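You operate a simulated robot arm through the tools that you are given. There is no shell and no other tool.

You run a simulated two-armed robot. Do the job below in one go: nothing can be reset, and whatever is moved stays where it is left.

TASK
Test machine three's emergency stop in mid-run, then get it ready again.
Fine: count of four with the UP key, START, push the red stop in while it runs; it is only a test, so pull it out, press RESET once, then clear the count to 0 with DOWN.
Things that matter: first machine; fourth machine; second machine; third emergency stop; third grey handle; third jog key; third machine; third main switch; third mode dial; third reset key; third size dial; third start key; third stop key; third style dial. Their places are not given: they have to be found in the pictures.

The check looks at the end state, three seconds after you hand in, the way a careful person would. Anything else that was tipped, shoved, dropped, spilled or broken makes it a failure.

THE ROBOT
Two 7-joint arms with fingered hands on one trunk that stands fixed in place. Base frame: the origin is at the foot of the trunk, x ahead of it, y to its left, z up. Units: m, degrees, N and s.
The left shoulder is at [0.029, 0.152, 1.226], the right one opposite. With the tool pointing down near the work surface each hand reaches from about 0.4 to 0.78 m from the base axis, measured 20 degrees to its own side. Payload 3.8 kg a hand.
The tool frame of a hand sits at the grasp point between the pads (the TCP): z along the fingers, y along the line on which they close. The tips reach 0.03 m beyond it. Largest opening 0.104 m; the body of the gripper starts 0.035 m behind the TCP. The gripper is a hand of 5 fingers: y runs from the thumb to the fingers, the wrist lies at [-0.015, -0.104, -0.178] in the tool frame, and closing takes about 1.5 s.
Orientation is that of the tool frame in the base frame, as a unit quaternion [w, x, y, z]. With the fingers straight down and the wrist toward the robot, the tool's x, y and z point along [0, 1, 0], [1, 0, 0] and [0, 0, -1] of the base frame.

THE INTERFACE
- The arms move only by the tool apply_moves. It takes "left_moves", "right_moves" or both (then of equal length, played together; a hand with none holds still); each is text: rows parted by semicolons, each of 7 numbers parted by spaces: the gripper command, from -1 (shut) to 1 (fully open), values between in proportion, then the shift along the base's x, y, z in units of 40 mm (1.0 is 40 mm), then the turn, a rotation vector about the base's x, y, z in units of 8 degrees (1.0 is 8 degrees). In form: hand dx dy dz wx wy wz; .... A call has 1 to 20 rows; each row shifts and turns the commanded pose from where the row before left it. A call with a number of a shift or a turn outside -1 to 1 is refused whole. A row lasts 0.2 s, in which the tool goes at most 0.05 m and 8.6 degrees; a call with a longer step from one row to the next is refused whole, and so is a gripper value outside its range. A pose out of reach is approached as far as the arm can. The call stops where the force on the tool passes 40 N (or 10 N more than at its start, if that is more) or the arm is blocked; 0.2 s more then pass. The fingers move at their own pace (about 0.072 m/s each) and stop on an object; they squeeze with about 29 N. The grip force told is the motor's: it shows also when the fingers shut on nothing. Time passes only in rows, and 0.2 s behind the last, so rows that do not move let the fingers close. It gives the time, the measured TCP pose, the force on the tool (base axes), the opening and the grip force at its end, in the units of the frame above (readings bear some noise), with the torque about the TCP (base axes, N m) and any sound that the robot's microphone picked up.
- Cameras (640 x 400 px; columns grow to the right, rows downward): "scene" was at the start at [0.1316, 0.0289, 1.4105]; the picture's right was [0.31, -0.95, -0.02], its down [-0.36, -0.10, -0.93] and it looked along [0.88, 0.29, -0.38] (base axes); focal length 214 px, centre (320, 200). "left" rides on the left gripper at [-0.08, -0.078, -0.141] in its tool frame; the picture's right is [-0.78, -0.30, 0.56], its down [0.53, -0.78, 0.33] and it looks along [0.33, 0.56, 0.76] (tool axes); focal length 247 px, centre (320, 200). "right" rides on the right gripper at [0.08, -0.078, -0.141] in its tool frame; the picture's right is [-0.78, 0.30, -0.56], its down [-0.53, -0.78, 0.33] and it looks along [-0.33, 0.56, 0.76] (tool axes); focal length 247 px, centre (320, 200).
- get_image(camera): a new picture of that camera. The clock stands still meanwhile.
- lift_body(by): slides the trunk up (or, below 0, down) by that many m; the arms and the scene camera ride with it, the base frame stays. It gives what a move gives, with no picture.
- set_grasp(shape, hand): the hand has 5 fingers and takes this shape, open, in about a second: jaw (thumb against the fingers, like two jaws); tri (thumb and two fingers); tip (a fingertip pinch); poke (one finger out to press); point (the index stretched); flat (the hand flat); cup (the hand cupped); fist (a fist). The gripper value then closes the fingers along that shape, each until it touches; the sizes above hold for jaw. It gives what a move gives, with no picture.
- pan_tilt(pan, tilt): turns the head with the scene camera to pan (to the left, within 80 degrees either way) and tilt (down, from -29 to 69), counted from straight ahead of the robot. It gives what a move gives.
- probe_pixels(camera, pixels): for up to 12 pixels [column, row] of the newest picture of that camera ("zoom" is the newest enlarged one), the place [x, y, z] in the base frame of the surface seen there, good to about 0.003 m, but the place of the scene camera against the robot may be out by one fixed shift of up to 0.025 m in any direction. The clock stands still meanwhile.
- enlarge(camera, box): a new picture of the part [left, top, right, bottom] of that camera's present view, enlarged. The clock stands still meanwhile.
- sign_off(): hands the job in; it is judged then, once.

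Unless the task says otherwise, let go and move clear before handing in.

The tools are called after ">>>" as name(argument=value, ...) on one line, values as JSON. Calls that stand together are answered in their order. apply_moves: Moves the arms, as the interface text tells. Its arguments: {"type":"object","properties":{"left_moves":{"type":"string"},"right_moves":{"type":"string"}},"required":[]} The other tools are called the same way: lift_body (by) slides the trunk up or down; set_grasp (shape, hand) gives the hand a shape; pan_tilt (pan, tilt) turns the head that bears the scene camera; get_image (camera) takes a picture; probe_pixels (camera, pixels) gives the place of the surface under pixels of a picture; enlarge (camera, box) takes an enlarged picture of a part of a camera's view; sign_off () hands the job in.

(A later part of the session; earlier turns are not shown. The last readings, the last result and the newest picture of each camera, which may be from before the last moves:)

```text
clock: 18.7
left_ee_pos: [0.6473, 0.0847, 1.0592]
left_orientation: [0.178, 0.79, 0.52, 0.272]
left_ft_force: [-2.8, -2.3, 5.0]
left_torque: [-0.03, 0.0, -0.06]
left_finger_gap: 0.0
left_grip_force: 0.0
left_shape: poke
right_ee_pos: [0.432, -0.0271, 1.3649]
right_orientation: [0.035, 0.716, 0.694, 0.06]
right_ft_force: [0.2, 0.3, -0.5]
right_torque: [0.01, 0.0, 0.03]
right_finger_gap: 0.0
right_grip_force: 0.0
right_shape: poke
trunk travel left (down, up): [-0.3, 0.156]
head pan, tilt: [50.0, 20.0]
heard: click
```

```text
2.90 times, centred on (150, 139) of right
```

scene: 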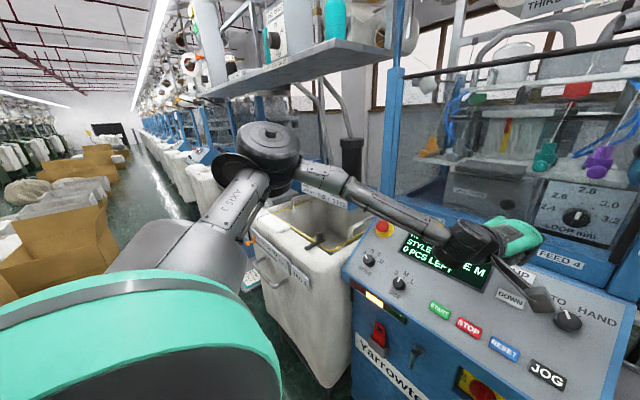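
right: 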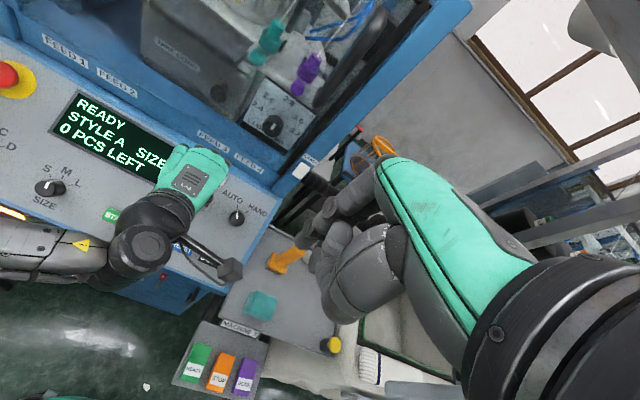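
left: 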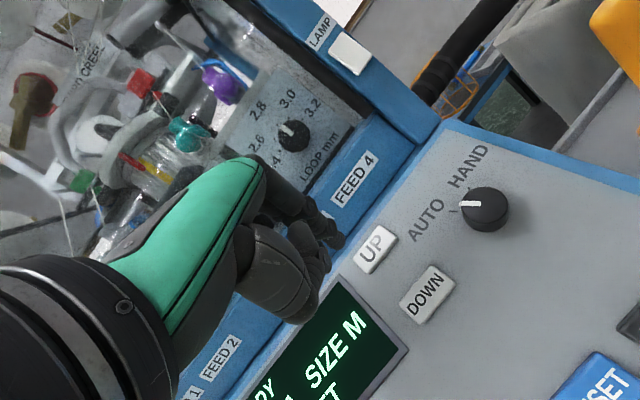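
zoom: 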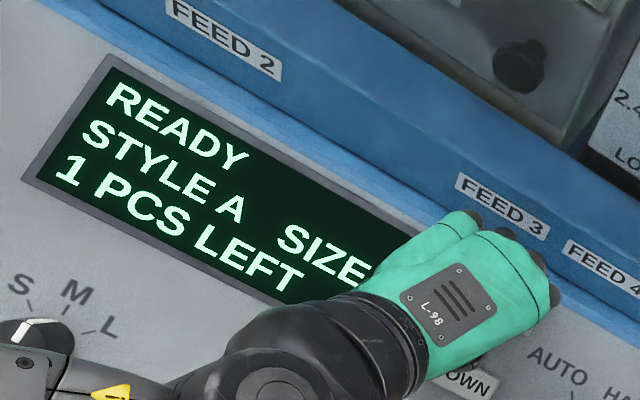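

A click was heard and the display now reads 1 PCS LEFT. I back off 12 mm and press once more to check the rhythm.

>>> apply_moves(left_moves="-1 -0.092 0 0.118 0 0 0;-1 -0.092 0 0.118 0 0 0;-1 0 0 0 0 0 0;-1 0.092 0 -0.118 0 0 0;-1 0.092 0 -0.118 0 0 0;-1 0 0 0 0 0 0")

>>> enlarge(camera="right", box=[40, 70, 260, 208])

```text
clock: 20.1
left_ee_pos: [0.6474, 0.0856, 1.0612]
left_orientation: [0.178, 0.79, 0.52, 0.272]
left_ft_force: [-4.1, -1.5, 5.8]
left_torque: [0.01, -0.04, -0.01]
left_finger_gap: 0.0001
left_grip_force: 0.1
left_shape: poke
right_ee_pos: [0.4313, -0.0271, 1.3644]
right_orientation: [0.036, 0.716, 0.695, 0.06]
right_ft_force: [-0.4, 0.4, 0.3]
right_torque: [-0.01, 0.01, 0.02]
right_finger_gap: 0.0
right_grip_force: 0.0
right_shape: poke
trunk travel left (down, up): [-0.3, 0.156]
head pan, tilt: [50.0, 20.0]
heard: click
```

```text
2.90 times, centred on (150, 139) of right
```

zoom: 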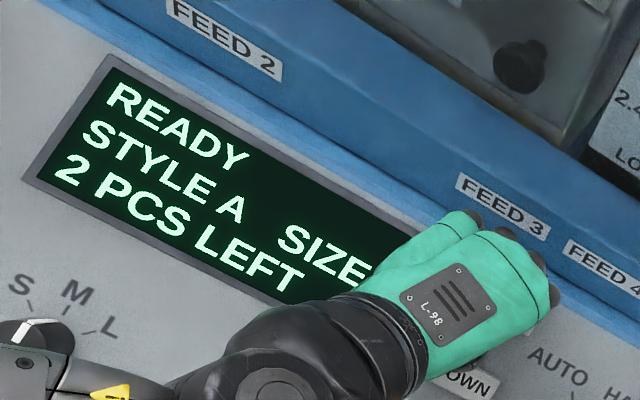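

The display reads 2 PCS LEFT after one clean click. I repeat the same press for the third count.

>>> apply_moves(left_moves="-1 -0.092 0 0.118 0 0 0;-1 -0.092 0 0.118 0 0 0;-1 0 0 0 0 0 0;-1 0.092 0 -0.118 0 0 0;-1 0.092 0 -0.118 0 0 0;-1 0 0 0 0 0 0")

>>> enlarge(camera="right", box=[40, 70, 260, 208])

```text
clock: 21.5
left_ee_pos: [0.6473, 0.0858, 1.0599]
left_orientation: [0.178, 0.79, 0.52, 0.272]
left_ft_force: [-2.5, -0.7, 6.4]
left_torque: [0.05, -0.04, -0.01]
left_finger_gap: 0.0
left_grip_force: 0.0
left_shape: poke
right_ee_pos: [0.4332, -0.0258, 1.3629]
right_orientation: [0.036, 0.717, 0.694, 0.059]
right_ft_force: [0.4, 0.1, 0.3]
right_torque: [-0.04, 0.0, -0.02]
right_finger_gap: 0.0
right_grip_force: 0.2
right_shape: poke
trunk travel left (down, up): [-0.3, 0.156]
head pan, tilt: [50.0, 20.0]
heard: click
```

```text
2.90 times, centred on (150, 139) of right
```

zoom: 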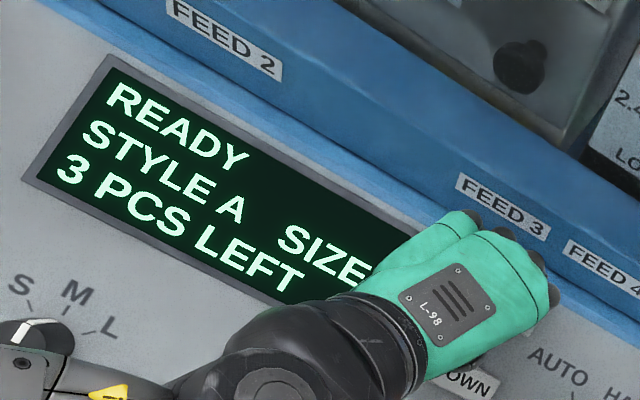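

The display reads 3 PCS LEFT. I press a fourth time and then back off 6 cm.

>>> apply_moves(left_moves="-1 -0.092 0 0.118 0 0 0;-1 -0.092 0 0.118 0 0 0;-1 0 0 0 0 0 0;-1 0.092 0 -0.118 0 0 0;-1 0.092 0 -0.118 0 0 0;-1 0 0 0 0 0 0;-1 -0.23 0 0.296 0 0 0;-1 -0.23 0 0.296 0 0 0;-1 -0.23 0 0.296 0 0 0;-1 -0.23 0 0.296 0 0 0;-1 0 0 0 0 0 0")

>>> enlarge(camera="right", box=[40, 70, 260, 208])

>>> get_image(camera="left")

```text
clock: 23.9
left_ee_pos: [0.6101, 0.0862, 1.1069]
left_orientation: [0.177, 0.79, 0.52, 0.271]
left_ft_force: [0.3, -0.3, -0.9]
left_torque: [-0.03, 0.02, 0.0]
left_finger_gap: 0.0001
left_grip_force: 0.0
left_shape: poke
right_ee_pos: [0.4346, -0.0264, 1.3641]
right_orientation: [0.035, 0.716, 0.695, 0.06]
right_ft_force: [0.5, 0.0, 0.5]
right_torque: [0.04, -0.01, 0.02]
right_finger_gap: 0.0002
right_grip_force: 0.0
right_shape: poke
trunk travel left (down, up): [-0.3, 0.156]
head pan, tilt: [50.0, 20.0]
heard: click
```

```text
2.90 times, centred on (150, 139) of right
```

zoom: 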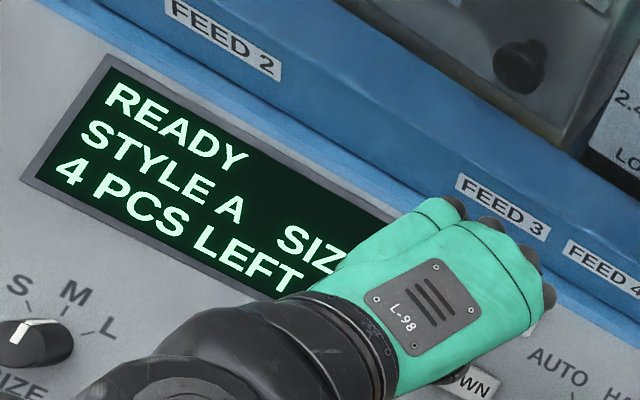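

```text
taken
```

left: 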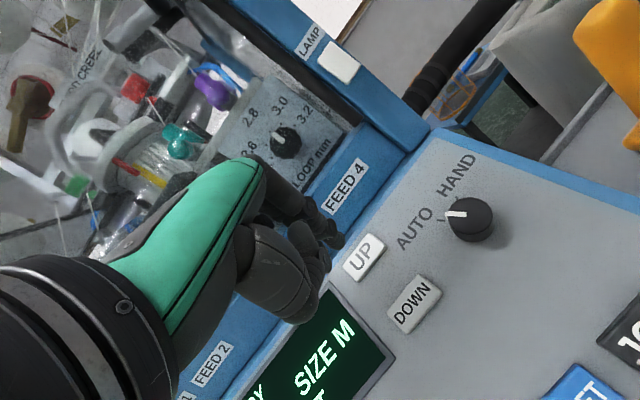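

The display reads 4 PCS LEFT and the left hand is clear. Before starting the machine I check that both START and the red stop are in reach with one hand pose, first moving parallel to the panel to a hover over START.

>>> apply_moves(left_moves="-1 -0.525 0.433 -0.4125 -0.3065 0 0.395;-1 -0.525 0.433 -0.4125 -0.3065 0 0.395;-1 -0.525 0.433 -0.4125 -0.3065 0 0.395;-1 -0.525 0.433 -0.4125 -0.3065 0 0.395;-1 -0.525 0.433 -0.4125 -0.3065 0 0.395;-1 -0.525 0.433 -0.4125 -0.3065 0 0.395;-1 0 0 0 0 0 0")

>>> get_image(camera="left")

>>> get_image(camera="scene")

>>> get_image(camera="right")

```text
clock: 25.5
left_ee_pos: [0.4852, 0.1897, 1.0078]
left_orientation: [0.229, 0.665, 0.673, 0.228]
left_ft_force: [0.1, -0.3, 0.2]
left_torque: [0.02, 0.0, 0.02]
left_finger_gap: 0.0
left_grip_force: 0.0
left_shape: poke
right_ee_pos: [0.4339, -0.0259, 1.3643]
right_orientation: [0.034, 0.716, 0.695, 0.059]
right_ft_force: [0.3, 0.0, -0.9]
right_torque: [-0.02, -0.04, 0.0]
right_finger_gap: 0.0001
right_grip_force: 0.1
right_shape: poke
trunk travel left (down, up): [-0.3, 0.156]
head pan, tilt: [50.0, 20.0]
```

```text
taken
```

left: 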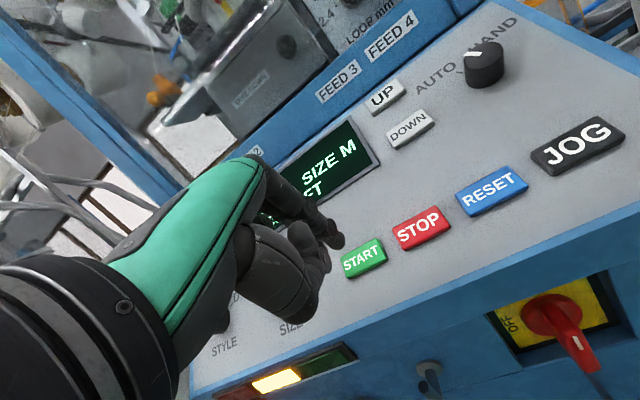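

```text
taken
```

scene: 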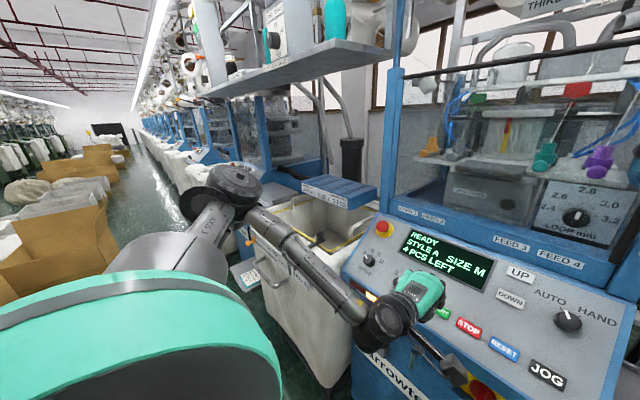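

```text
taken
```

right: 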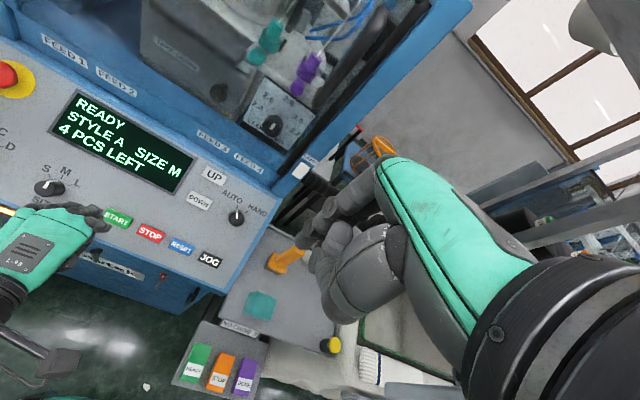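

START is at (363,258) in the left picture, exactly on the finger's line, so it is in reach. I now move in a straight line to a hover over the red stop to check that too.

>>> apply_moves(left_moves="-1 0.3875 0.9375 0.404 0 0 0;-1 0.3875 0.9375 0.404 0 0 0;-1 0.3875 0.9375 0.404 0 0 0;-1 0.3875 0.9375 0.404 0 0 0;-1 0.3875 0.9375 0.404 0 0 0;-1 0.3875 0.9375 0.404 0 0 0;-1 0 0 0 0 0 0")

>>> get_image(camera="left")

>>> get_image(camera="scene")

>>> enlarge(camera="scene", box=[330, 170, 490, 270])

```text
clock: 27.1
left_ee_pos: [0.5791, 0.4185, 1.1033]
left_orientation: [0.229, 0.665, 0.673, 0.228]
left_ft_force: [-1.0, -0.1, -0.2]
left_torque: [0.02, -0.01, -0.01]
left_finger_gap: 0.0
left_grip_force: 0.1
left_shape: poke
right_ee_pos: [0.4336, -0.0256, 1.3633]
right_orientation: [0.035, 0.716, 0.695, 0.059]
right_ft_force: [0.4, -0.2, -0.1]
right_torque: [0.0, 0.01, -0.02]
right_finger_gap: 0.0002
right_grip_force: 0.0
right_shape: poke
trunk travel left (down, up): [-0.3, 0.156]
head pan, tilt: [50.0, 20.0]
```

```text
taken
```

left: 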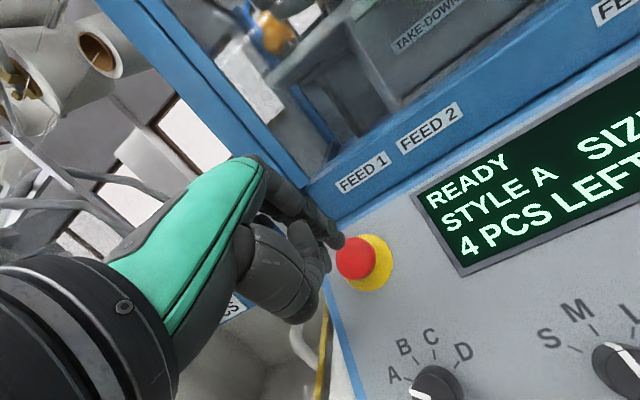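

```text
taken
```

scene: 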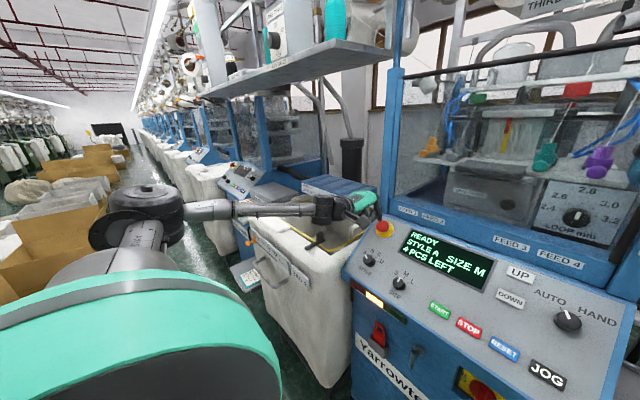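

```text
4.00 times, centred on (410, 220) of scene
```

zoom: 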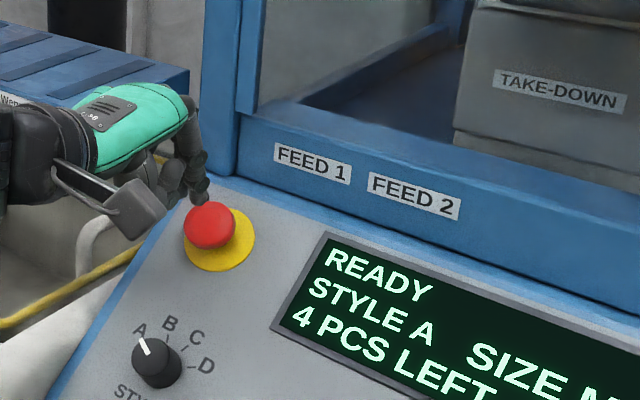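

Both hovers are in reach. I probe the mushroom, its yellow base and the blue tray nearby to set the press point and check clearance.

>>> probe_pixels(camera="left", pixels=[[352, 256], [345, 250], [365, 262], [355, 272], [384, 255], [382, 280], [345, 300], [240, 300]])

>>> probe_pixels(camera="scene", pixels=[[376, 182], [330, 180], [345, 190], [360, 200], [382, 226], [384, 231], [328, 212], [300, 190]])

```text
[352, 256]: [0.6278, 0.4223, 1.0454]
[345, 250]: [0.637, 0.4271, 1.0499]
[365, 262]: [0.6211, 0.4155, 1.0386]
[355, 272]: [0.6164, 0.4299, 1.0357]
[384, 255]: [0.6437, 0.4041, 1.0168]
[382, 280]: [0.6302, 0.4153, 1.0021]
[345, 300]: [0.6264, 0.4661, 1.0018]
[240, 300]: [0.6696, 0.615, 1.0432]
```

```text
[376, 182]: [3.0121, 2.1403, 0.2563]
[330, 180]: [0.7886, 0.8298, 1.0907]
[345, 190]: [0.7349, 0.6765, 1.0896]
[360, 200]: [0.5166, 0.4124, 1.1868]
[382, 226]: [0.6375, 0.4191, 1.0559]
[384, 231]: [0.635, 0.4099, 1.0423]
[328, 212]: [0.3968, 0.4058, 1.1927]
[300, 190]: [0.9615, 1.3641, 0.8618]
```

The mushroom top centre is at about (0.628,0.420,1.0455), and the tray at y≥0.6 is clear. I go back along the same line to the START hover.

>>> apply_moves(left_moves="-1 -0.3875 -0.9375 -0.404 0 0 0;-1 -0.3875 -0.9375 -0.404 0 0 0;-1 -0.3875 -0.9375 -0.404 0 0 0;-1 -0.3875 -0.9375 -0.404 0 0 0;-1 -0.3875 -0.9375 -0.404 0 0 0;-1 -0.3875 -0.9375 -0.404 0 0 0;-1 0 0 0 0 0 0;-1 0.23 0 -0.296 0 0 0;-1 0.23 0 -0.296 0 0 0;-1 0.23 0 -0.296 0 0 0;-1 0 0 0 0 0 0")

>>> get_image(camera="left")

>>> enlarge(camera="left", box=[260, 170, 420, 270])

>>> get_image(camera="scene")

```text
clock: 29.5
left_ee_pos: [0.5138, 0.1909, 0.9731]
left_orientation: [0.23, 0.665, 0.673, 0.228]
left_ft_force: [0.3, -0.9, -0.8]
left_torque: [0.02, 0.02, -0.02]
left_finger_gap: 0.0
left_grip_force: 0.0
left_shape: poke
right_ee_pos: [0.4339, -0.0247, 1.3631]
right_orientation: [0.035, 0.716, 0.694, 0.058]
right_ft_force: [-1.0, 0.0, -0.2]
right_torque: [0.04, 0.03, 0.0]
right_finger_gap: 0.0
right_grip_force: 0.0
right_shape: poke
trunk travel left (down, up): [-0.3, 0.156]
head pan, tilt: [50.0, 20.0]
```

```text
taken
```

left: 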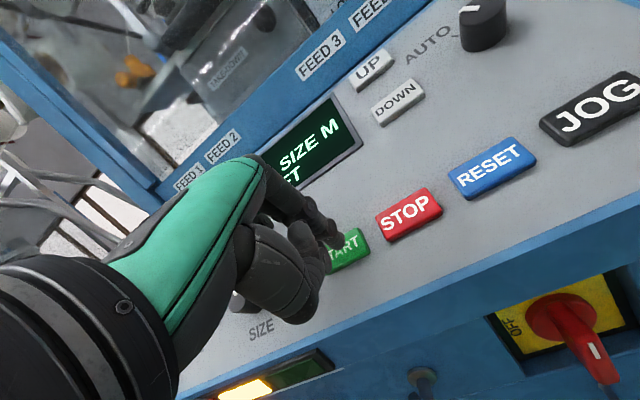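

```text
4.00 times, centred on (340, 220) of left
```

zoom: 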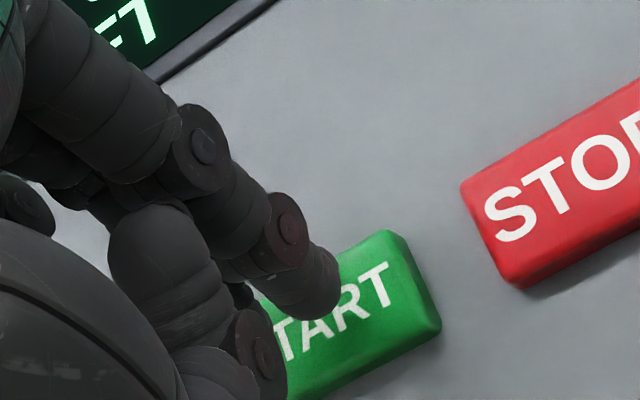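

```text
taken
```

scene: 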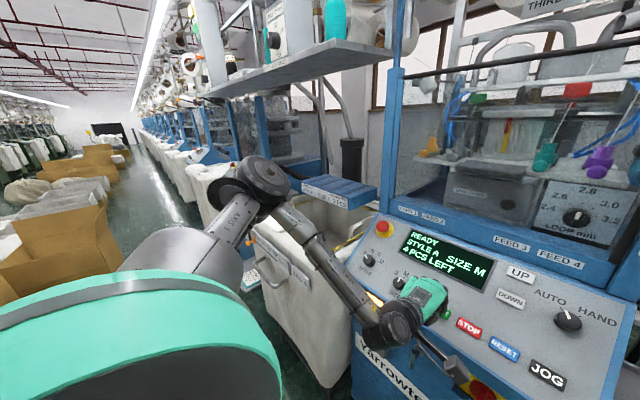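

The fingers are about 1.5 cm above START and in line with it, and the display still shows READY with 4 PCS LEFT. I press START now.

>>> apply_moves(left_moves="-1 0.092 0 -0.1185 0 0 0;-1 0.0766 0 -0.099 0 0 0;-1 0.0613 0 -0.079 0 0 0")

>>> get_image(camera="scene")

>>> enlarge(camera="scene", box=[330, 200, 522, 320])

```text
clock: 30.3
left_ee_pos: [0.5225, 0.189, 0.9608]
left_orientation: [0.231, 0.663, 0.674, 0.23]
left_ft_force: [-3.5, 1.0, 6.4]
left_torque: [0.06, -0.06, 0.01]
left_finger_gap: 0.0
left_grip_force: 0.1
left_shape: poke
right_ee_pos: [0.4311, -0.0253, 1.3634]
right_orientation: [0.036, 0.716, 0.694, 0.061]
right_ft_force: [0.4, -0.1, 0.0]
right_torque: [-0.01, -0.01, -0.04]
right_finger_gap: 0.0
right_grip_force: 0.0
right_shape: poke
trunk travel left (down, up): [-0.3, 0.156]
head pan, tilt: [50.0, 20.0]
heard: click
```

```text
taken
```

scene: 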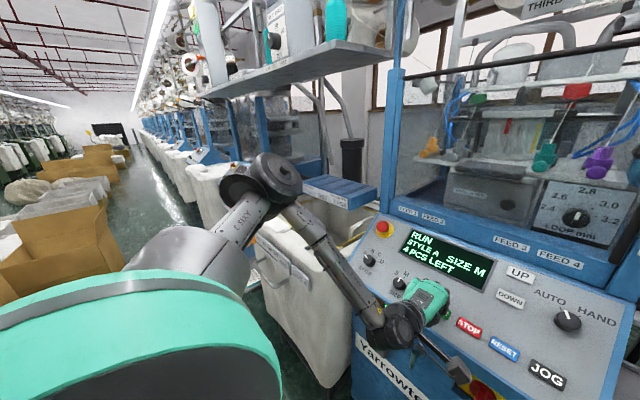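

```text
3.33 times, centred on (426, 260) of scene
```

zoom: 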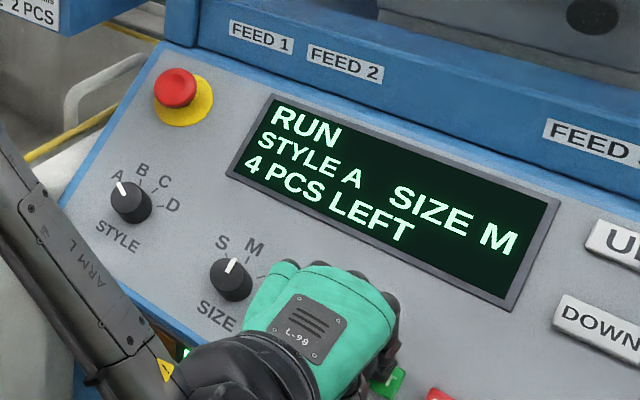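

The display reads RUN with 4 PCS LEFT. I lift, travel to the red stop and push it in, all in one call.

>>> apply_moves(left_moves="-1 -0.69 0 0.89 0 0 0;-1 0.385 0.958 0.417 0 0 0;-1 0.385 0.958 0.417 0 0 0;-1 0.385 0.958 0.417 0 0 0;-1 0.385 0.958 0.417 0 0 0;-1 0.385 0.958 0.417 0 0 0;-1 0.385 0.958 0.417 0 0 0;-1 0.23 0 -0.296 0 0 0;-1 0.23 0 -0.296 0 0 0;-1 0.184 0 -0.237 0 0 0;-1 0.092 0 -0.1185 0 0 0;-1 0.092 0 -0.1185 0 0 0;-1 0 0 0 0 0 0")

>>> get_image(camera="scene")

>>> enlarge(camera="scene", box=[330, 190, 522, 310])

>>> get_image(camera="left")

```text
clock: 33.1
left_ee_pos: [0.6155, 0.4159, 1.0626]
left_orientation: [0.233, 0.663, 0.672, 0.235]
left_ft_force: [-15.3, -1.9, 33.2]
left_torque: [-0.09, -0.13, -0.04]
left_finger_gap: 0.0003
left_grip_force: 0.0
left_shape: poke
right_ee_pos: [0.4246, -0.0293, 1.367]
right_orientation: [0.036, 0.716, 0.694, 0.063]
right_ft_force: [-0.8, 0.6, -0.9]
right_torque: [0.0, 0.02, -0.03]
right_finger_gap: 0.0001
right_grip_force: 0.1
right_shape: poke
trunk travel left (down, up): [-0.3, 0.156]
head pan, tilt: [50.0, 20.0]
```

```text
taken
```

scene: 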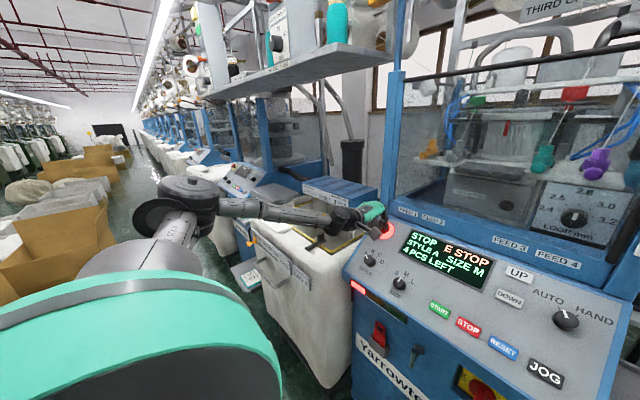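

```text
3.33 times, centred on (426, 250) of scene
```

zoom: 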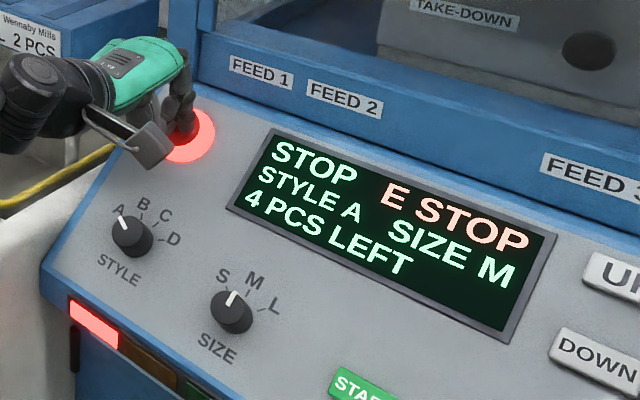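

```text
taken
```

left: 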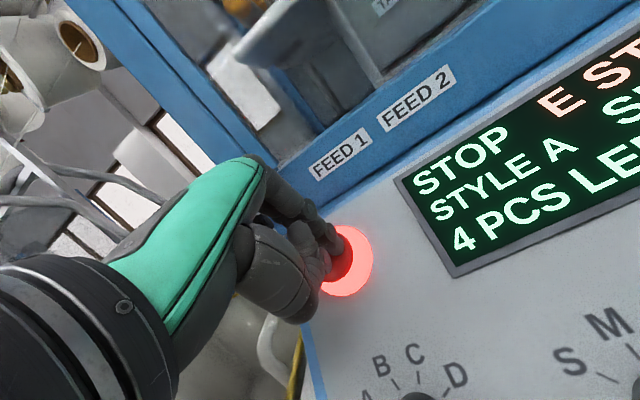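

The display reads STOP / E STOP with 4 PCS LEFT and the stop ring is lit red, so the stop went in mid-run. I back off 8 cm and change to the tri shape to grip and pull the mushroom.

>>> apply_moves(left_moves="-1 -0.3065 0 0.395 0 0 0;-1 -0.3065 0 0.395 0 0 0;-1 -0.3065 0 0.395 0 0 0;-1 -0.3065 0 0.395 0 0 0;-1 0 0 0 0 0 0")

>>> set_grasp(shape="tri", hand="left")

>>> get_image(camera="left")

>>> enlarge(camera="scene", box=[310, 150, 470, 250])

>>> get_image(camera="right")

```text
clock: 34.3
left_ee_pos: [0.5726, 0.419, 1.1145]
left_orientation: [0.229, 0.664, 0.674, 0.229]
left_ft_force: [-0.8, -0.1, 0.0]
left_torque: [0.0, -0.01, 0.0]
left_finger_gap: 0.0001
left_grip_force: 0.1
left_shape: poke
right_ee_pos: [0.4339, -0.0262, 1.3637]
right_orientation: [0.036, 0.717, 0.694, 0.059]
right_ft_force: [0.7, -0.4, -0.6]
right_torque: [0.0, -0.01, -0.01]
right_finger_gap: 0.0
right_grip_force: 0.0
right_shape: poke
trunk travel left (down, up): [-0.3, 0.156]
head pan, tilt: [50.0, 20.0]
```

```text
clock: 35.2
left_ee_pos: [0.574, 0.4209, 1.1148]
left_orientation: [0.229, 0.664, 0.674, 0.228]
left_ft_force: [0.2, 0.0, 0.2]
left_torque: [-0.04, 0.02, 0.01]
left_finger_gap: 0.1039
left_grip_force: 0.1
left_shape: tri
right_ee_pos: [0.434, -0.0258, 1.3643]
right_orientation: [0.035, 0.716, 0.695, 0.06]
right_ft_force: [0.2, -0.5, 0.0]
right_torque: [0.02, -0.02, -0.03]
right_finger_gap: 0.0
right_grip_force: 0.1
right_shape: poke
trunk travel left (down, up): [-0.3, 0.156]
head pan, tilt: [50.0, 20.0]
```

```text
taken
```

left: 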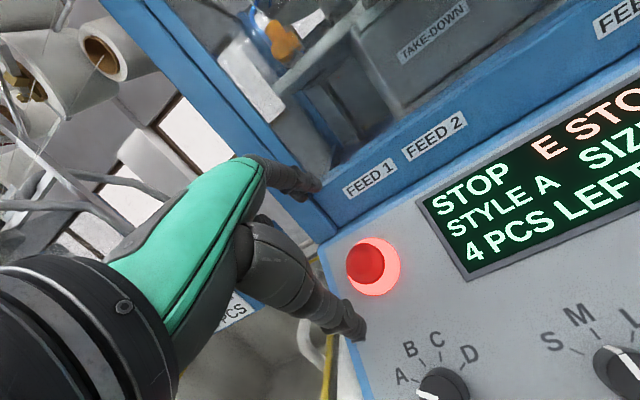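

```text
4.00 times, centred on (390, 200) of scene
```

zoom: 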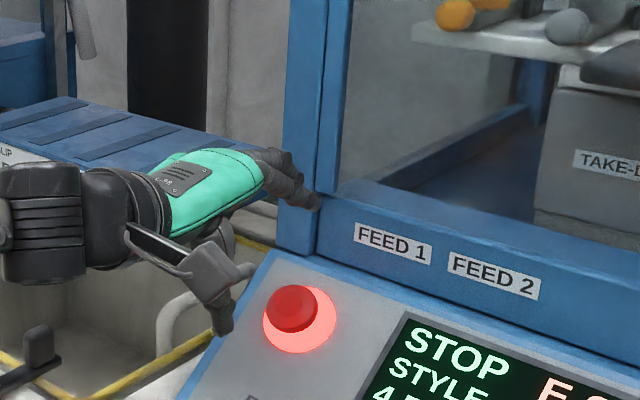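

```text
taken
```

right: 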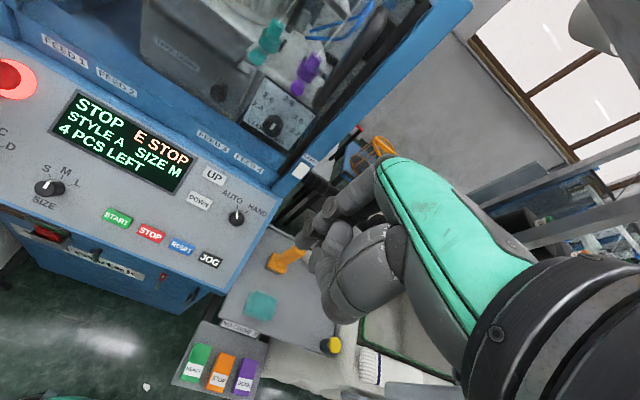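

The mushroom is still pressed, with the red ring at (372,265) in the left picture, and the thumb and fingers are open around its line. I probe its new height and half-close the fingers to about 65 mm.

>>> probe_pixels(camera="left", pixels=[[364, 262], [354, 255], [374, 250], [366, 278], [390, 255], [388, 280], [308, 188], [318, 183], [358, 330], [352, 342], [330, 212], [330, 230]])

>>> apply_moves(left_moves="0.25 0 0 0 0 0 0;0.25 0 0 0 0 0 0;0.25 0 0 0 0 0 0")

>>> get_image(camera="left")

>>> enlarge(camera="scene", box=[310, 150, 470, 250])

```text
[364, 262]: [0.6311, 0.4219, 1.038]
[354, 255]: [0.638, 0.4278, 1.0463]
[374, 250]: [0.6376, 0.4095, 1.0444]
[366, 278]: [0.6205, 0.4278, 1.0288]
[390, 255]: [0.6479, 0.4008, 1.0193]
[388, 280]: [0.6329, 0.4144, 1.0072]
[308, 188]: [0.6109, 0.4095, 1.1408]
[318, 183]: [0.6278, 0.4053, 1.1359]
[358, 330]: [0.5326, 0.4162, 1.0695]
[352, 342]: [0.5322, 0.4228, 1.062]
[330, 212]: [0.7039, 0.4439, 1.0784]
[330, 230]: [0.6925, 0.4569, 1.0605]
```

```text
clock: 36.0
left_ee_pos: [0.5742, 0.4189, 1.1151]
left_orientation: [0.229, 0.665, 0.673, 0.228]
left_ft_force: [0.8, -0.2, -0.1]
left_torque: [-0.02, 0.0, 0.01]
left_finger_gap: 0.0658
left_grip_force: 0.1
left_shape: tri
right_ee_pos: [0.4332, -0.0257, 1.3637]
right_orientation: [0.035, 0.716, 0.695, 0.06]
right_ft_force: [-1.0, 0.1, -0.2]
right_torque: [0.03, 0.03, 0.02]
right_finger_gap: 0.0
right_grip_force: 0.1
right_shape: poke
trunk travel left (down, up): [-0.3, 0.156]
head pan, tilt: [50.0, 20.0]
```

```text
taken
```

left: 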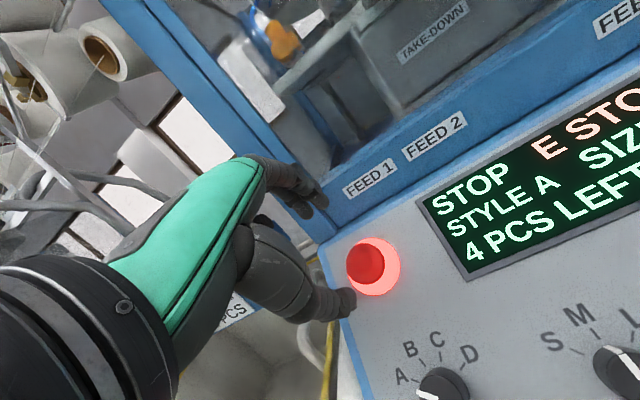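

```text
4.00 times, centred on (390, 200) of scene
```

zoom: 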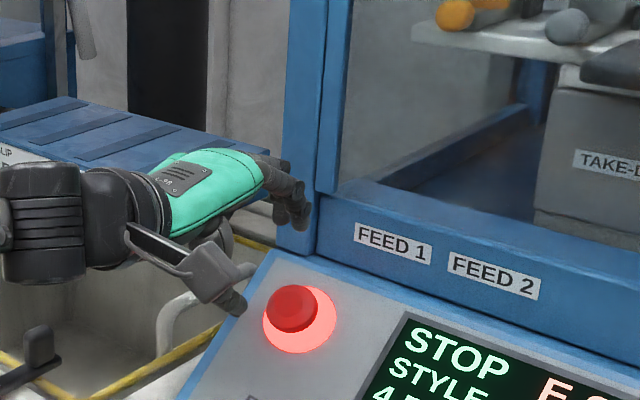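

The pressed mushroom top is at about (0.632,0.420,1.040), roughly 25 mm above the ring, and the hand is lined up 8 cm out. I approach 65 mm along its axis with the fingers half open.

>>> apply_moves(left_moves="0.25 0.23 0 -0.296 0 0 0;0.25 0.23 0 -0.296 0 0 0;0.25 0.23 0 -0.296 0 0 0;0.25 0.23 0 -0.296 0 0 0;0.25 0.0766 0 -0.099 0 0 0;0.25 0 0 0 0 0 0")

>>> get_image(camera="left")

>>> enlarge(camera="scene", box=[310, 170, 470, 270])

>>> enlarge(camera="left", box=[260, 170, 420, 330])

```text
clock: 37.4
left_ee_pos: [0.6123, 0.419, 1.0626]
left_orientation: [0.228, 0.665, 0.674, 0.228]
left_ft_force: [0.4, -0.1, -0.4]
left_torque: [-0.04, 0.03, 0.03]
left_finger_gap: 0.0653
left_grip_force: 0.1
left_shape: tri
right_ee_pos: [0.4339, -0.0254, 1.3637]
right_orientation: [0.035, 0.716, 0.694, 0.06]
right_ft_force: [-0.6, 0.9, 0.4]
right_torque: [0.0, 0.0, 0.0]
right_finger_gap: 0.0
right_grip_force: 0.1
right_shape: poke
trunk travel left (down, up): [-0.3, 0.156]
head pan, tilt: [50.0, 20.0]
```

```text
taken
```

left: 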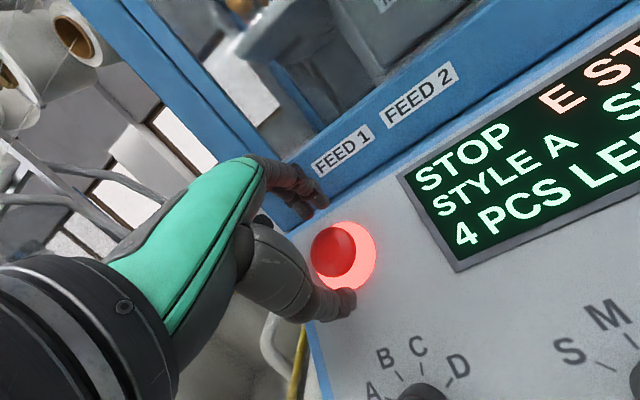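

```text
4.00 times, centred on (390, 220) of scene
```

zoom: 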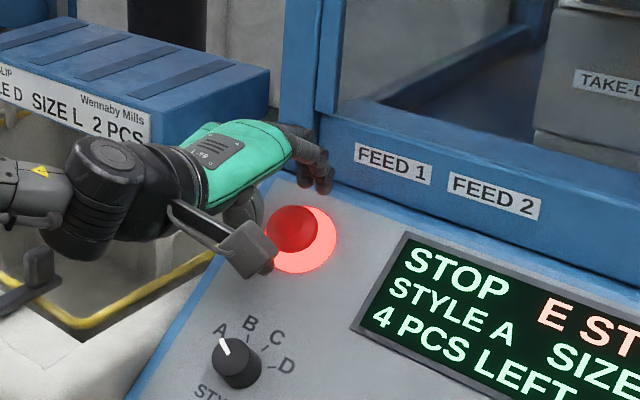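

```text
2.50 times, centred on (340, 250) of left
```

zoom: 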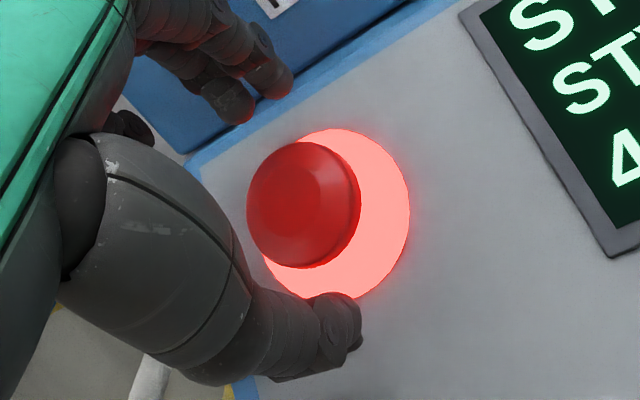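

The mushroom sits between the thumb and the two fingers with no contact. I advance another 18 mm slowly.

>>> apply_moves(left_moves="0.25 0.069 0 -0.0889 0 0 0;0.25 0.069 0 -0.0889 0 0 0;0.25 0.069 0 -0.0889 0 0 0;0.25 0.069 0 -0.0889 0 0 0;0.25 0 0 0 0 0 0")

>>> enlarge(camera="scene", box=[310, 170, 470, 270])

>>> enlarge(camera="left", box=[260, 170, 420, 330])

```text
clock: 38.6
left_ee_pos: [0.6229, 0.4186, 1.0506]
left_orientation: [0.229, 0.665, 0.673, 0.228]
left_ft_force: [0.6, 0.1, -0.1]
left_torque: [-0.01, 0.0, 0.0]
left_finger_gap: 0.0655
left_grip_force: 0.0
left_shape: tri
right_ee_pos: [0.4334, -0.0246, 1.3627]
right_orientation: [0.034, 0.716, 0.694, 0.059]
right_ft_force: [0.1, -0.7, -0.4]
right_torque: [-0.02, -0.01, -0.06]
right_finger_gap: 0.0002
right_grip_force: 0.1
right_shape: poke
trunk travel left (down, up): [-0.3, 0.156]
head pan, tilt: [50.0, 20.0]
```

```text
4.00 times, centred on (390, 220) of scene
```

zoom: 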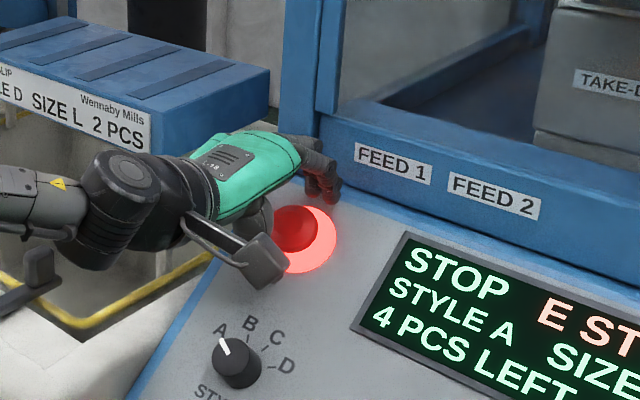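

```text
2.50 times, centred on (340, 250) of left
```

zoom: 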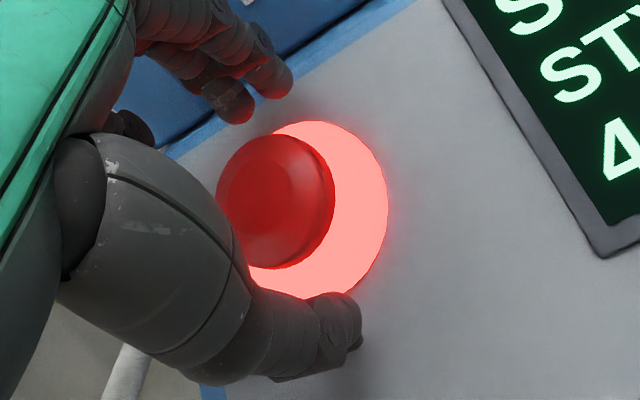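

The hand is in place at (0.623,0.419,1.051) with no force. I close the fingers on the mushroom.

>>> apply_moves(left_moves="-1 0 0 0 0 0 0;-1 0 0 0 0 0 0;-1 0 0 0 0 0 0;-1 0 0 0 0 0 0;-1 0 0 0 0 0 0;-1 0 0 0 0 0 0")

>>> enlarge(camera="scene", box=[310, 170, 470, 270])

>>> enlarge(camera="left", box=[260, 170, 420, 330])

```text
clock: 40.0
left_ee_pos: [0.6224, 0.4191, 1.0504]
left_orientation: [0.229, 0.665, 0.674, 0.228]
left_ft_force: [-0.1, -1.0, -1.0]
left_torque: [-0.02, 0.01, -0.02]
left_finger_gap: 0.0324
left_grip_force: 29.0
left_shape: tri
right_ee_pos: [0.4337, -0.0266, 1.3632]
right_orientation: [0.034, 0.716, 0.695, 0.06]
right_ft_force: [0.0, -0.6, -0.2]
right_torque: [-0.01, 0.0, -0.02]
right_finger_gap: 0.0
right_grip_force: 0.1
right_shape: poke
trunk travel left (down, up): [-0.3, 0.156]
head pan, tilt: [50.0, 20.0]
```

```text
4.00 times, centred on (390, 220) of scene
```

zoom: 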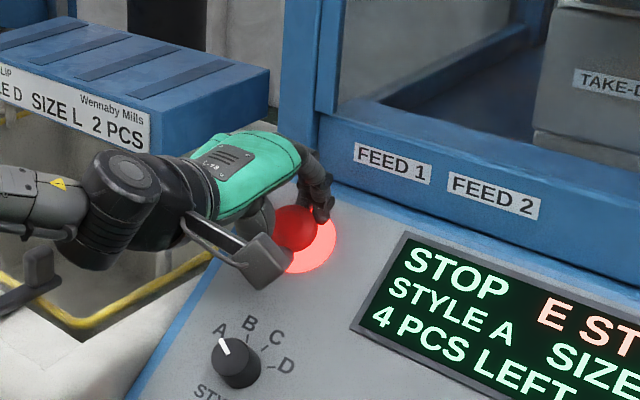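

```text
2.50 times, centred on (340, 250) of left
```

zoom: 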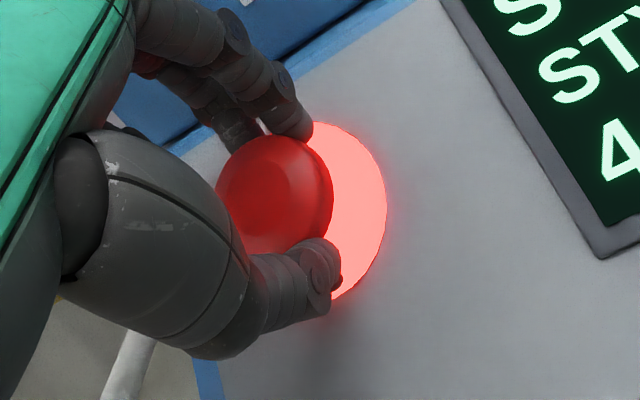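

The fingers grip the mushroom with a 32 mm gap and 29 N. I pull straight out along the panel normal in small steps.

>>> apply_moves(left_moves="-1 -0.0613 0 0.079 0 0 0;-1 -0.0613 0 0.079 0 0 0;-1 -0.0613 0 0.079 0 0 0;-1 0 0 0 0 0 0")

>>> enlarge(camera="scene", box=[310, 170, 502, 290])

>>> enlarge(camera="left", box=[260, 170, 420, 330])

```text
clock: 41.0
left_ee_pos: [0.6187, 0.4184, 1.057]
left_orientation: [0.227, 0.666, 0.674, 0.226]
left_ft_force: [10.9, -4.2, -13.3]
left_torque: [0.0, -0.05, -0.1]
left_finger_gap: 0.0305
left_grip_force: 29.1
left_shape: tri
right_ee_pos: [0.4368, -0.0255, 1.3623]
right_orientation: [0.034, 0.716, 0.695, 0.059]
right_ft_force: [-0.3, 1.0, 0.2]
right_torque: [0.0, -0.02, 0.03]
right_finger_gap: 0.0
right_grip_force: 0.1
right_shape: poke
trunk travel left (down, up): [-0.3, 0.156]
head pan, tilt: [50.0, 20.0]
```

```text
3.33 times, centred on (406, 230) of scene
```

zoom: 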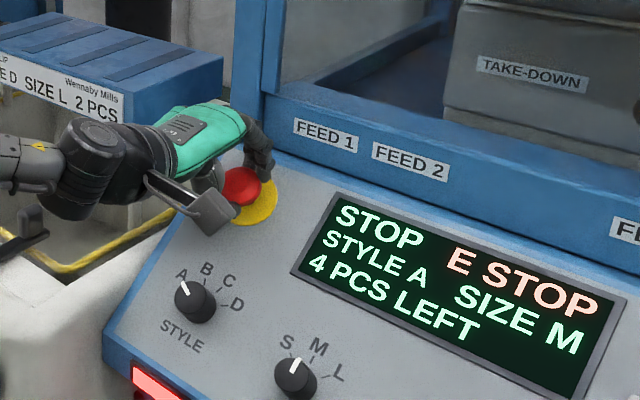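

```text
2.50 times, centred on (340, 250) of left
```

zoom: 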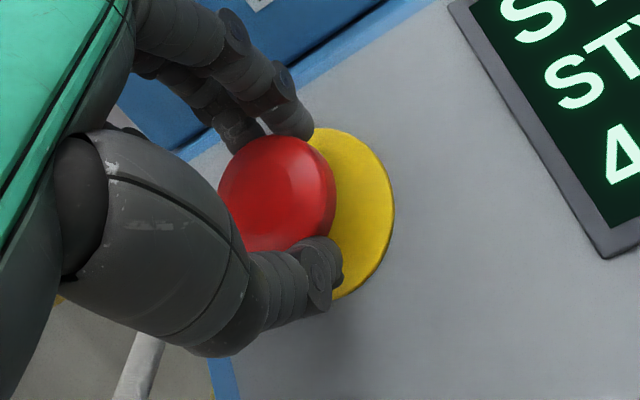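

The ring has gone from red to yellow and the pull is about 17 N. I pull another 3 mm to be sure it is fully out, and look again.

>>> apply_moves(left_moves="-1 -0.046 0 0.059 0 0 0;-1 0 0 0 0 0 0")

>>> enlarge(camera="left", box=[260, 170, 420, 330])

```text
clock: 41.6
left_ee_pos: [0.6183, 0.42, 1.0568]
left_orientation: [0.226, 0.666, 0.674, 0.225]
left_ft_force: [13.1, -5.9, -22.3]
left_torque: [-0.07, -0.04, -0.11]
left_finger_gap: 0.03
left_grip_force: 28.8
left_shape: tri
right_ee_pos: [0.4412, -0.0252, 1.3626]
right_orientation: [0.033, 0.716, 0.695, 0.057]
right_ft_force: [0.4, -0.4, -0.1]
right_torque: [0.01, -0.01, -0.01]
right_finger_gap: 0.0
right_grip_force: 0.1
right_shape: poke
trunk travel left (down, up): [-0.3, 0.156]
head pan, tilt: [50.0, 20.0]
```

```text
2.50 times, centred on (340, 250) of left
```

zoom: 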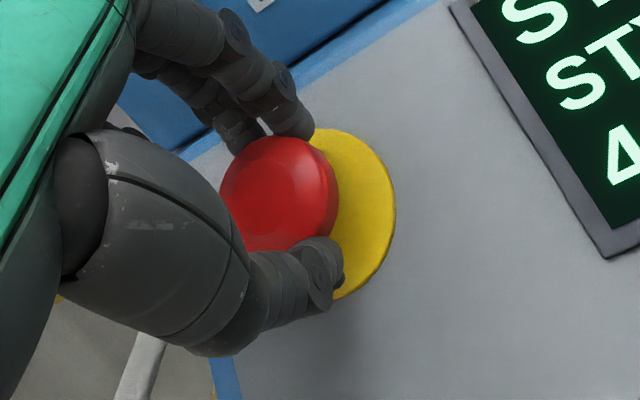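

The mushroom no longer moves at 26 N, so it is at its outer stop and the ring stays yellow. I ease the pull, open the fingers and back straight off.

>>> apply_moves(left_moves="-1 0.046 0 -0.059 0 0 0;0.25 0 0 0 0 0 0;0.25 0 0 0 0 0 0;0.25 0 0 0 0 0 0;0.25 0 0 0 0 0 0;0.25 -0.153 0 0.1975 0 0 0;0.25 -0.23 0 0.296 0 0 0;0.25 -0.3065 0 0.395 0 0 0;0.25 -0.3065 0 0.395 0 0 0;0.25 0 0 0 0 0 0")

>>> get_image(camera="left")

>>> probe_pixels(camera="left", pixels=[[352, 256], [358, 256], [362, 262], [384, 255], [390, 265]])

>>> get_image(camera="scene")

```text
clock: 43.8
left_ee_pos: [0.5739, 0.4184, 1.1105]
left_orientation: [0.229, 0.665, 0.674, 0.228]
left_ft_force: [-0.5, 0.4, 0.8]
left_torque: [-0.01, 0.0, -0.02]
left_finger_gap: 0.0646
left_grip_force: 0.1
left_shape: tri
right_ee_pos: [0.4339, -0.0259, 1.3639]
right_orientation: [0.035, 0.716, 0.694, 0.059]
right_ft_force: [0.3, -0.5, 0.1]
right_torque: [-0.01, 0.03, 0.01]
right_finger_gap: 0.0002
right_grip_force: 0.0
right_shape: poke
trunk travel left (down, up): [-0.3, 0.156]
head pan, tilt: [50.0, 20.0]
```

```text
taken
```

left: 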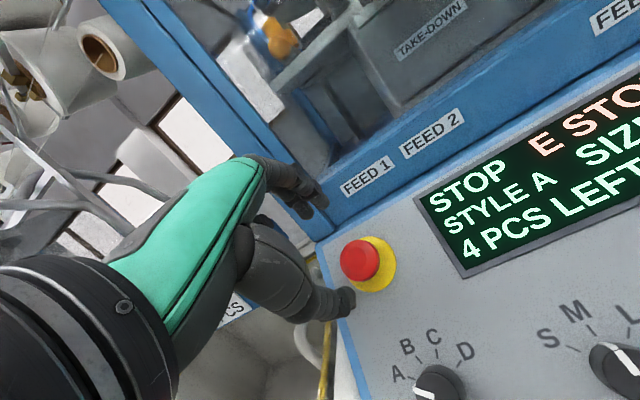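

```text
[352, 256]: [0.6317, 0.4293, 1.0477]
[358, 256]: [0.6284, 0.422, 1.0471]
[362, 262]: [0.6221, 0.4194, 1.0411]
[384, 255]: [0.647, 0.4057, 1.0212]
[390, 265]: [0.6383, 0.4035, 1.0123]
```

```text
taken
```

scene: 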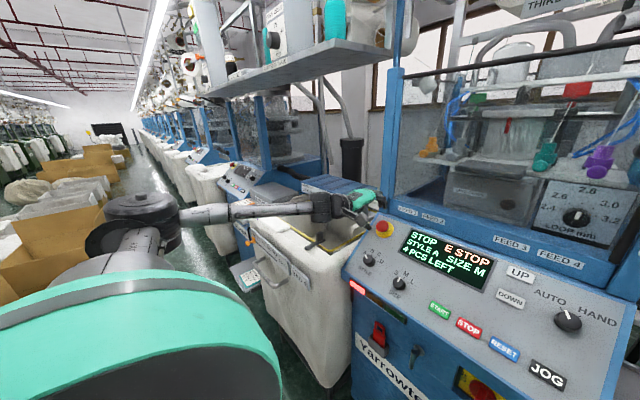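

The mushroom is back at its original height (0.628,0.422,1.047) and the display waits in STOP / E STOP for a reset. I return to poke and move above RESET, with the hand turned as it was for UP.

>>> set_grasp(shape="poke", hand="left")

>>> apply_moves(left_moves="-1 -0.2225 -0.8785 -0.254 0.184 0 -0.237;-1 -0.2225 -0.8785 -0.254 0.184 0 -0.237;-1 -0.2225 -0.8785 -0.254 0.184 0 -0.237;-1 -0.2225 -0.8785 -0.254 0.184 0 -0.237;-1 -0.2225 -0.8785 -0.254 0.184 0 -0.237;-1 -0.2225 -0.8785 -0.254 0.184 0 -0.237;-1 -0.2225 -0.8785 -0.254 0.184 0 -0.237;-1 -0.2225 -0.8785 -0.254 0.184 0 -0.237;-1 -0.2225 -0.8785 -0.254 0.184 0 -0.237;-1 -0.2225 -0.8785 -0.254 0.184 0 -0.237;-1 0 0 0 0 0 0")

>>> get_image(camera="left")

>>> get_image(camera="scene")

>>> get_image(camera="right")

```text
clock: 44.7
left_ee_pos: [0.573, 0.4192, 1.1114]
left_orientation: [0.229, 0.664, 0.674, 0.228]
left_ft_force: [0.4, -0.2, 0.7]
left_torque: [0.0, 0.01, -0.01]
left_finger_gap: 0.0003
left_grip_force: 0.1
left_shape: poke
right_ee_pos: [0.4328, -0.0268, 1.3638]
right_orientation: [0.034, 0.716, 0.694, 0.06]
right_ft_force: [-0.3, 0.6, 0.6]
right_torque: [0.04, 0.02, -0.01]
right_finger_gap: 0.0002
right_grip_force: 0.1
right_shape: poke
trunk travel left (down, up): [-0.3, 0.156]
head pan, tilt: [50.0, 20.0]
```

```text
clock: 47.1
left_ee_pos: [0.4875, 0.0701, 1.0115]
left_orientation: [0.177, 0.791, 0.52, 0.27]
left_ft_force: [-0.6, 0.8, 0.4]
left_torque: [0.03, 0.02, -0.03]
left_finger_gap: 0.0
left_grip_force: 0.1
left_shape: poke
right_ee_pos: [0.4332, -0.0254, 1.3643]
right_orientation: [0.035, 0.716, 0.695, 0.061]
right_ft_force: [-1.1, 0.1, -0.3]
right_torque: [-0.02, 0.02, 0.05]
right_finger_gap: 0.0
right_grip_force: 0.0
right_shape: poke
trunk travel left (down, up): [-0.3, 0.156]
head pan, tilt: [50.0, 20.0]
```

```text
taken
```

left: 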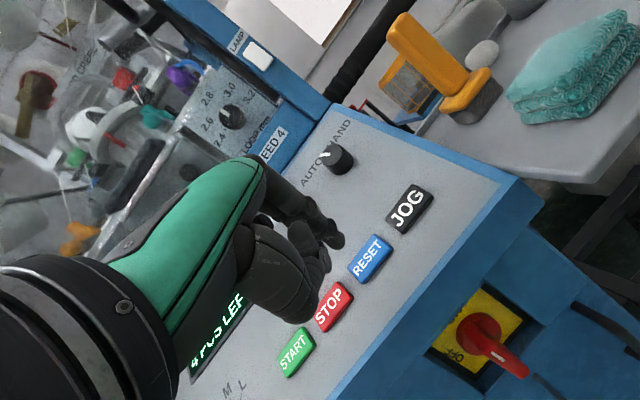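

```text
taken
```

scene: 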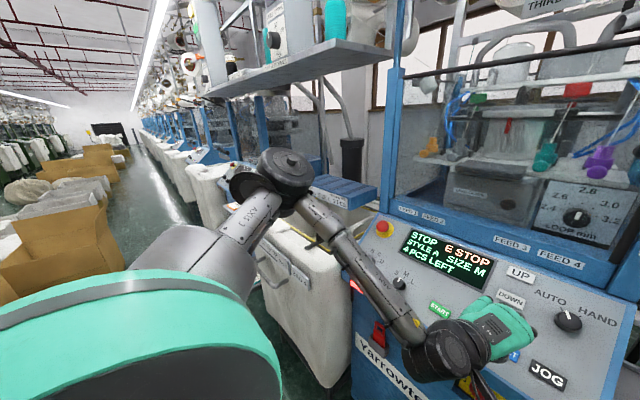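

```text
taken
```

right: 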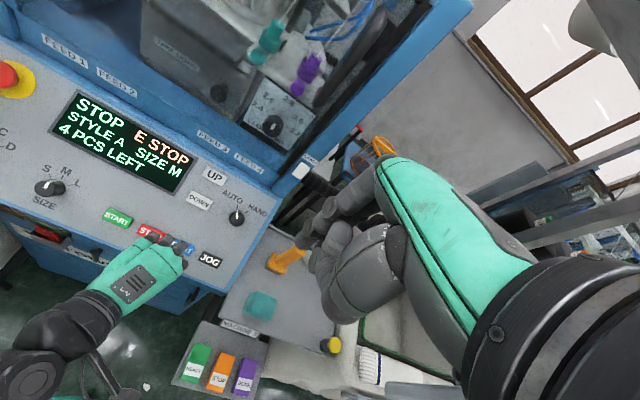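

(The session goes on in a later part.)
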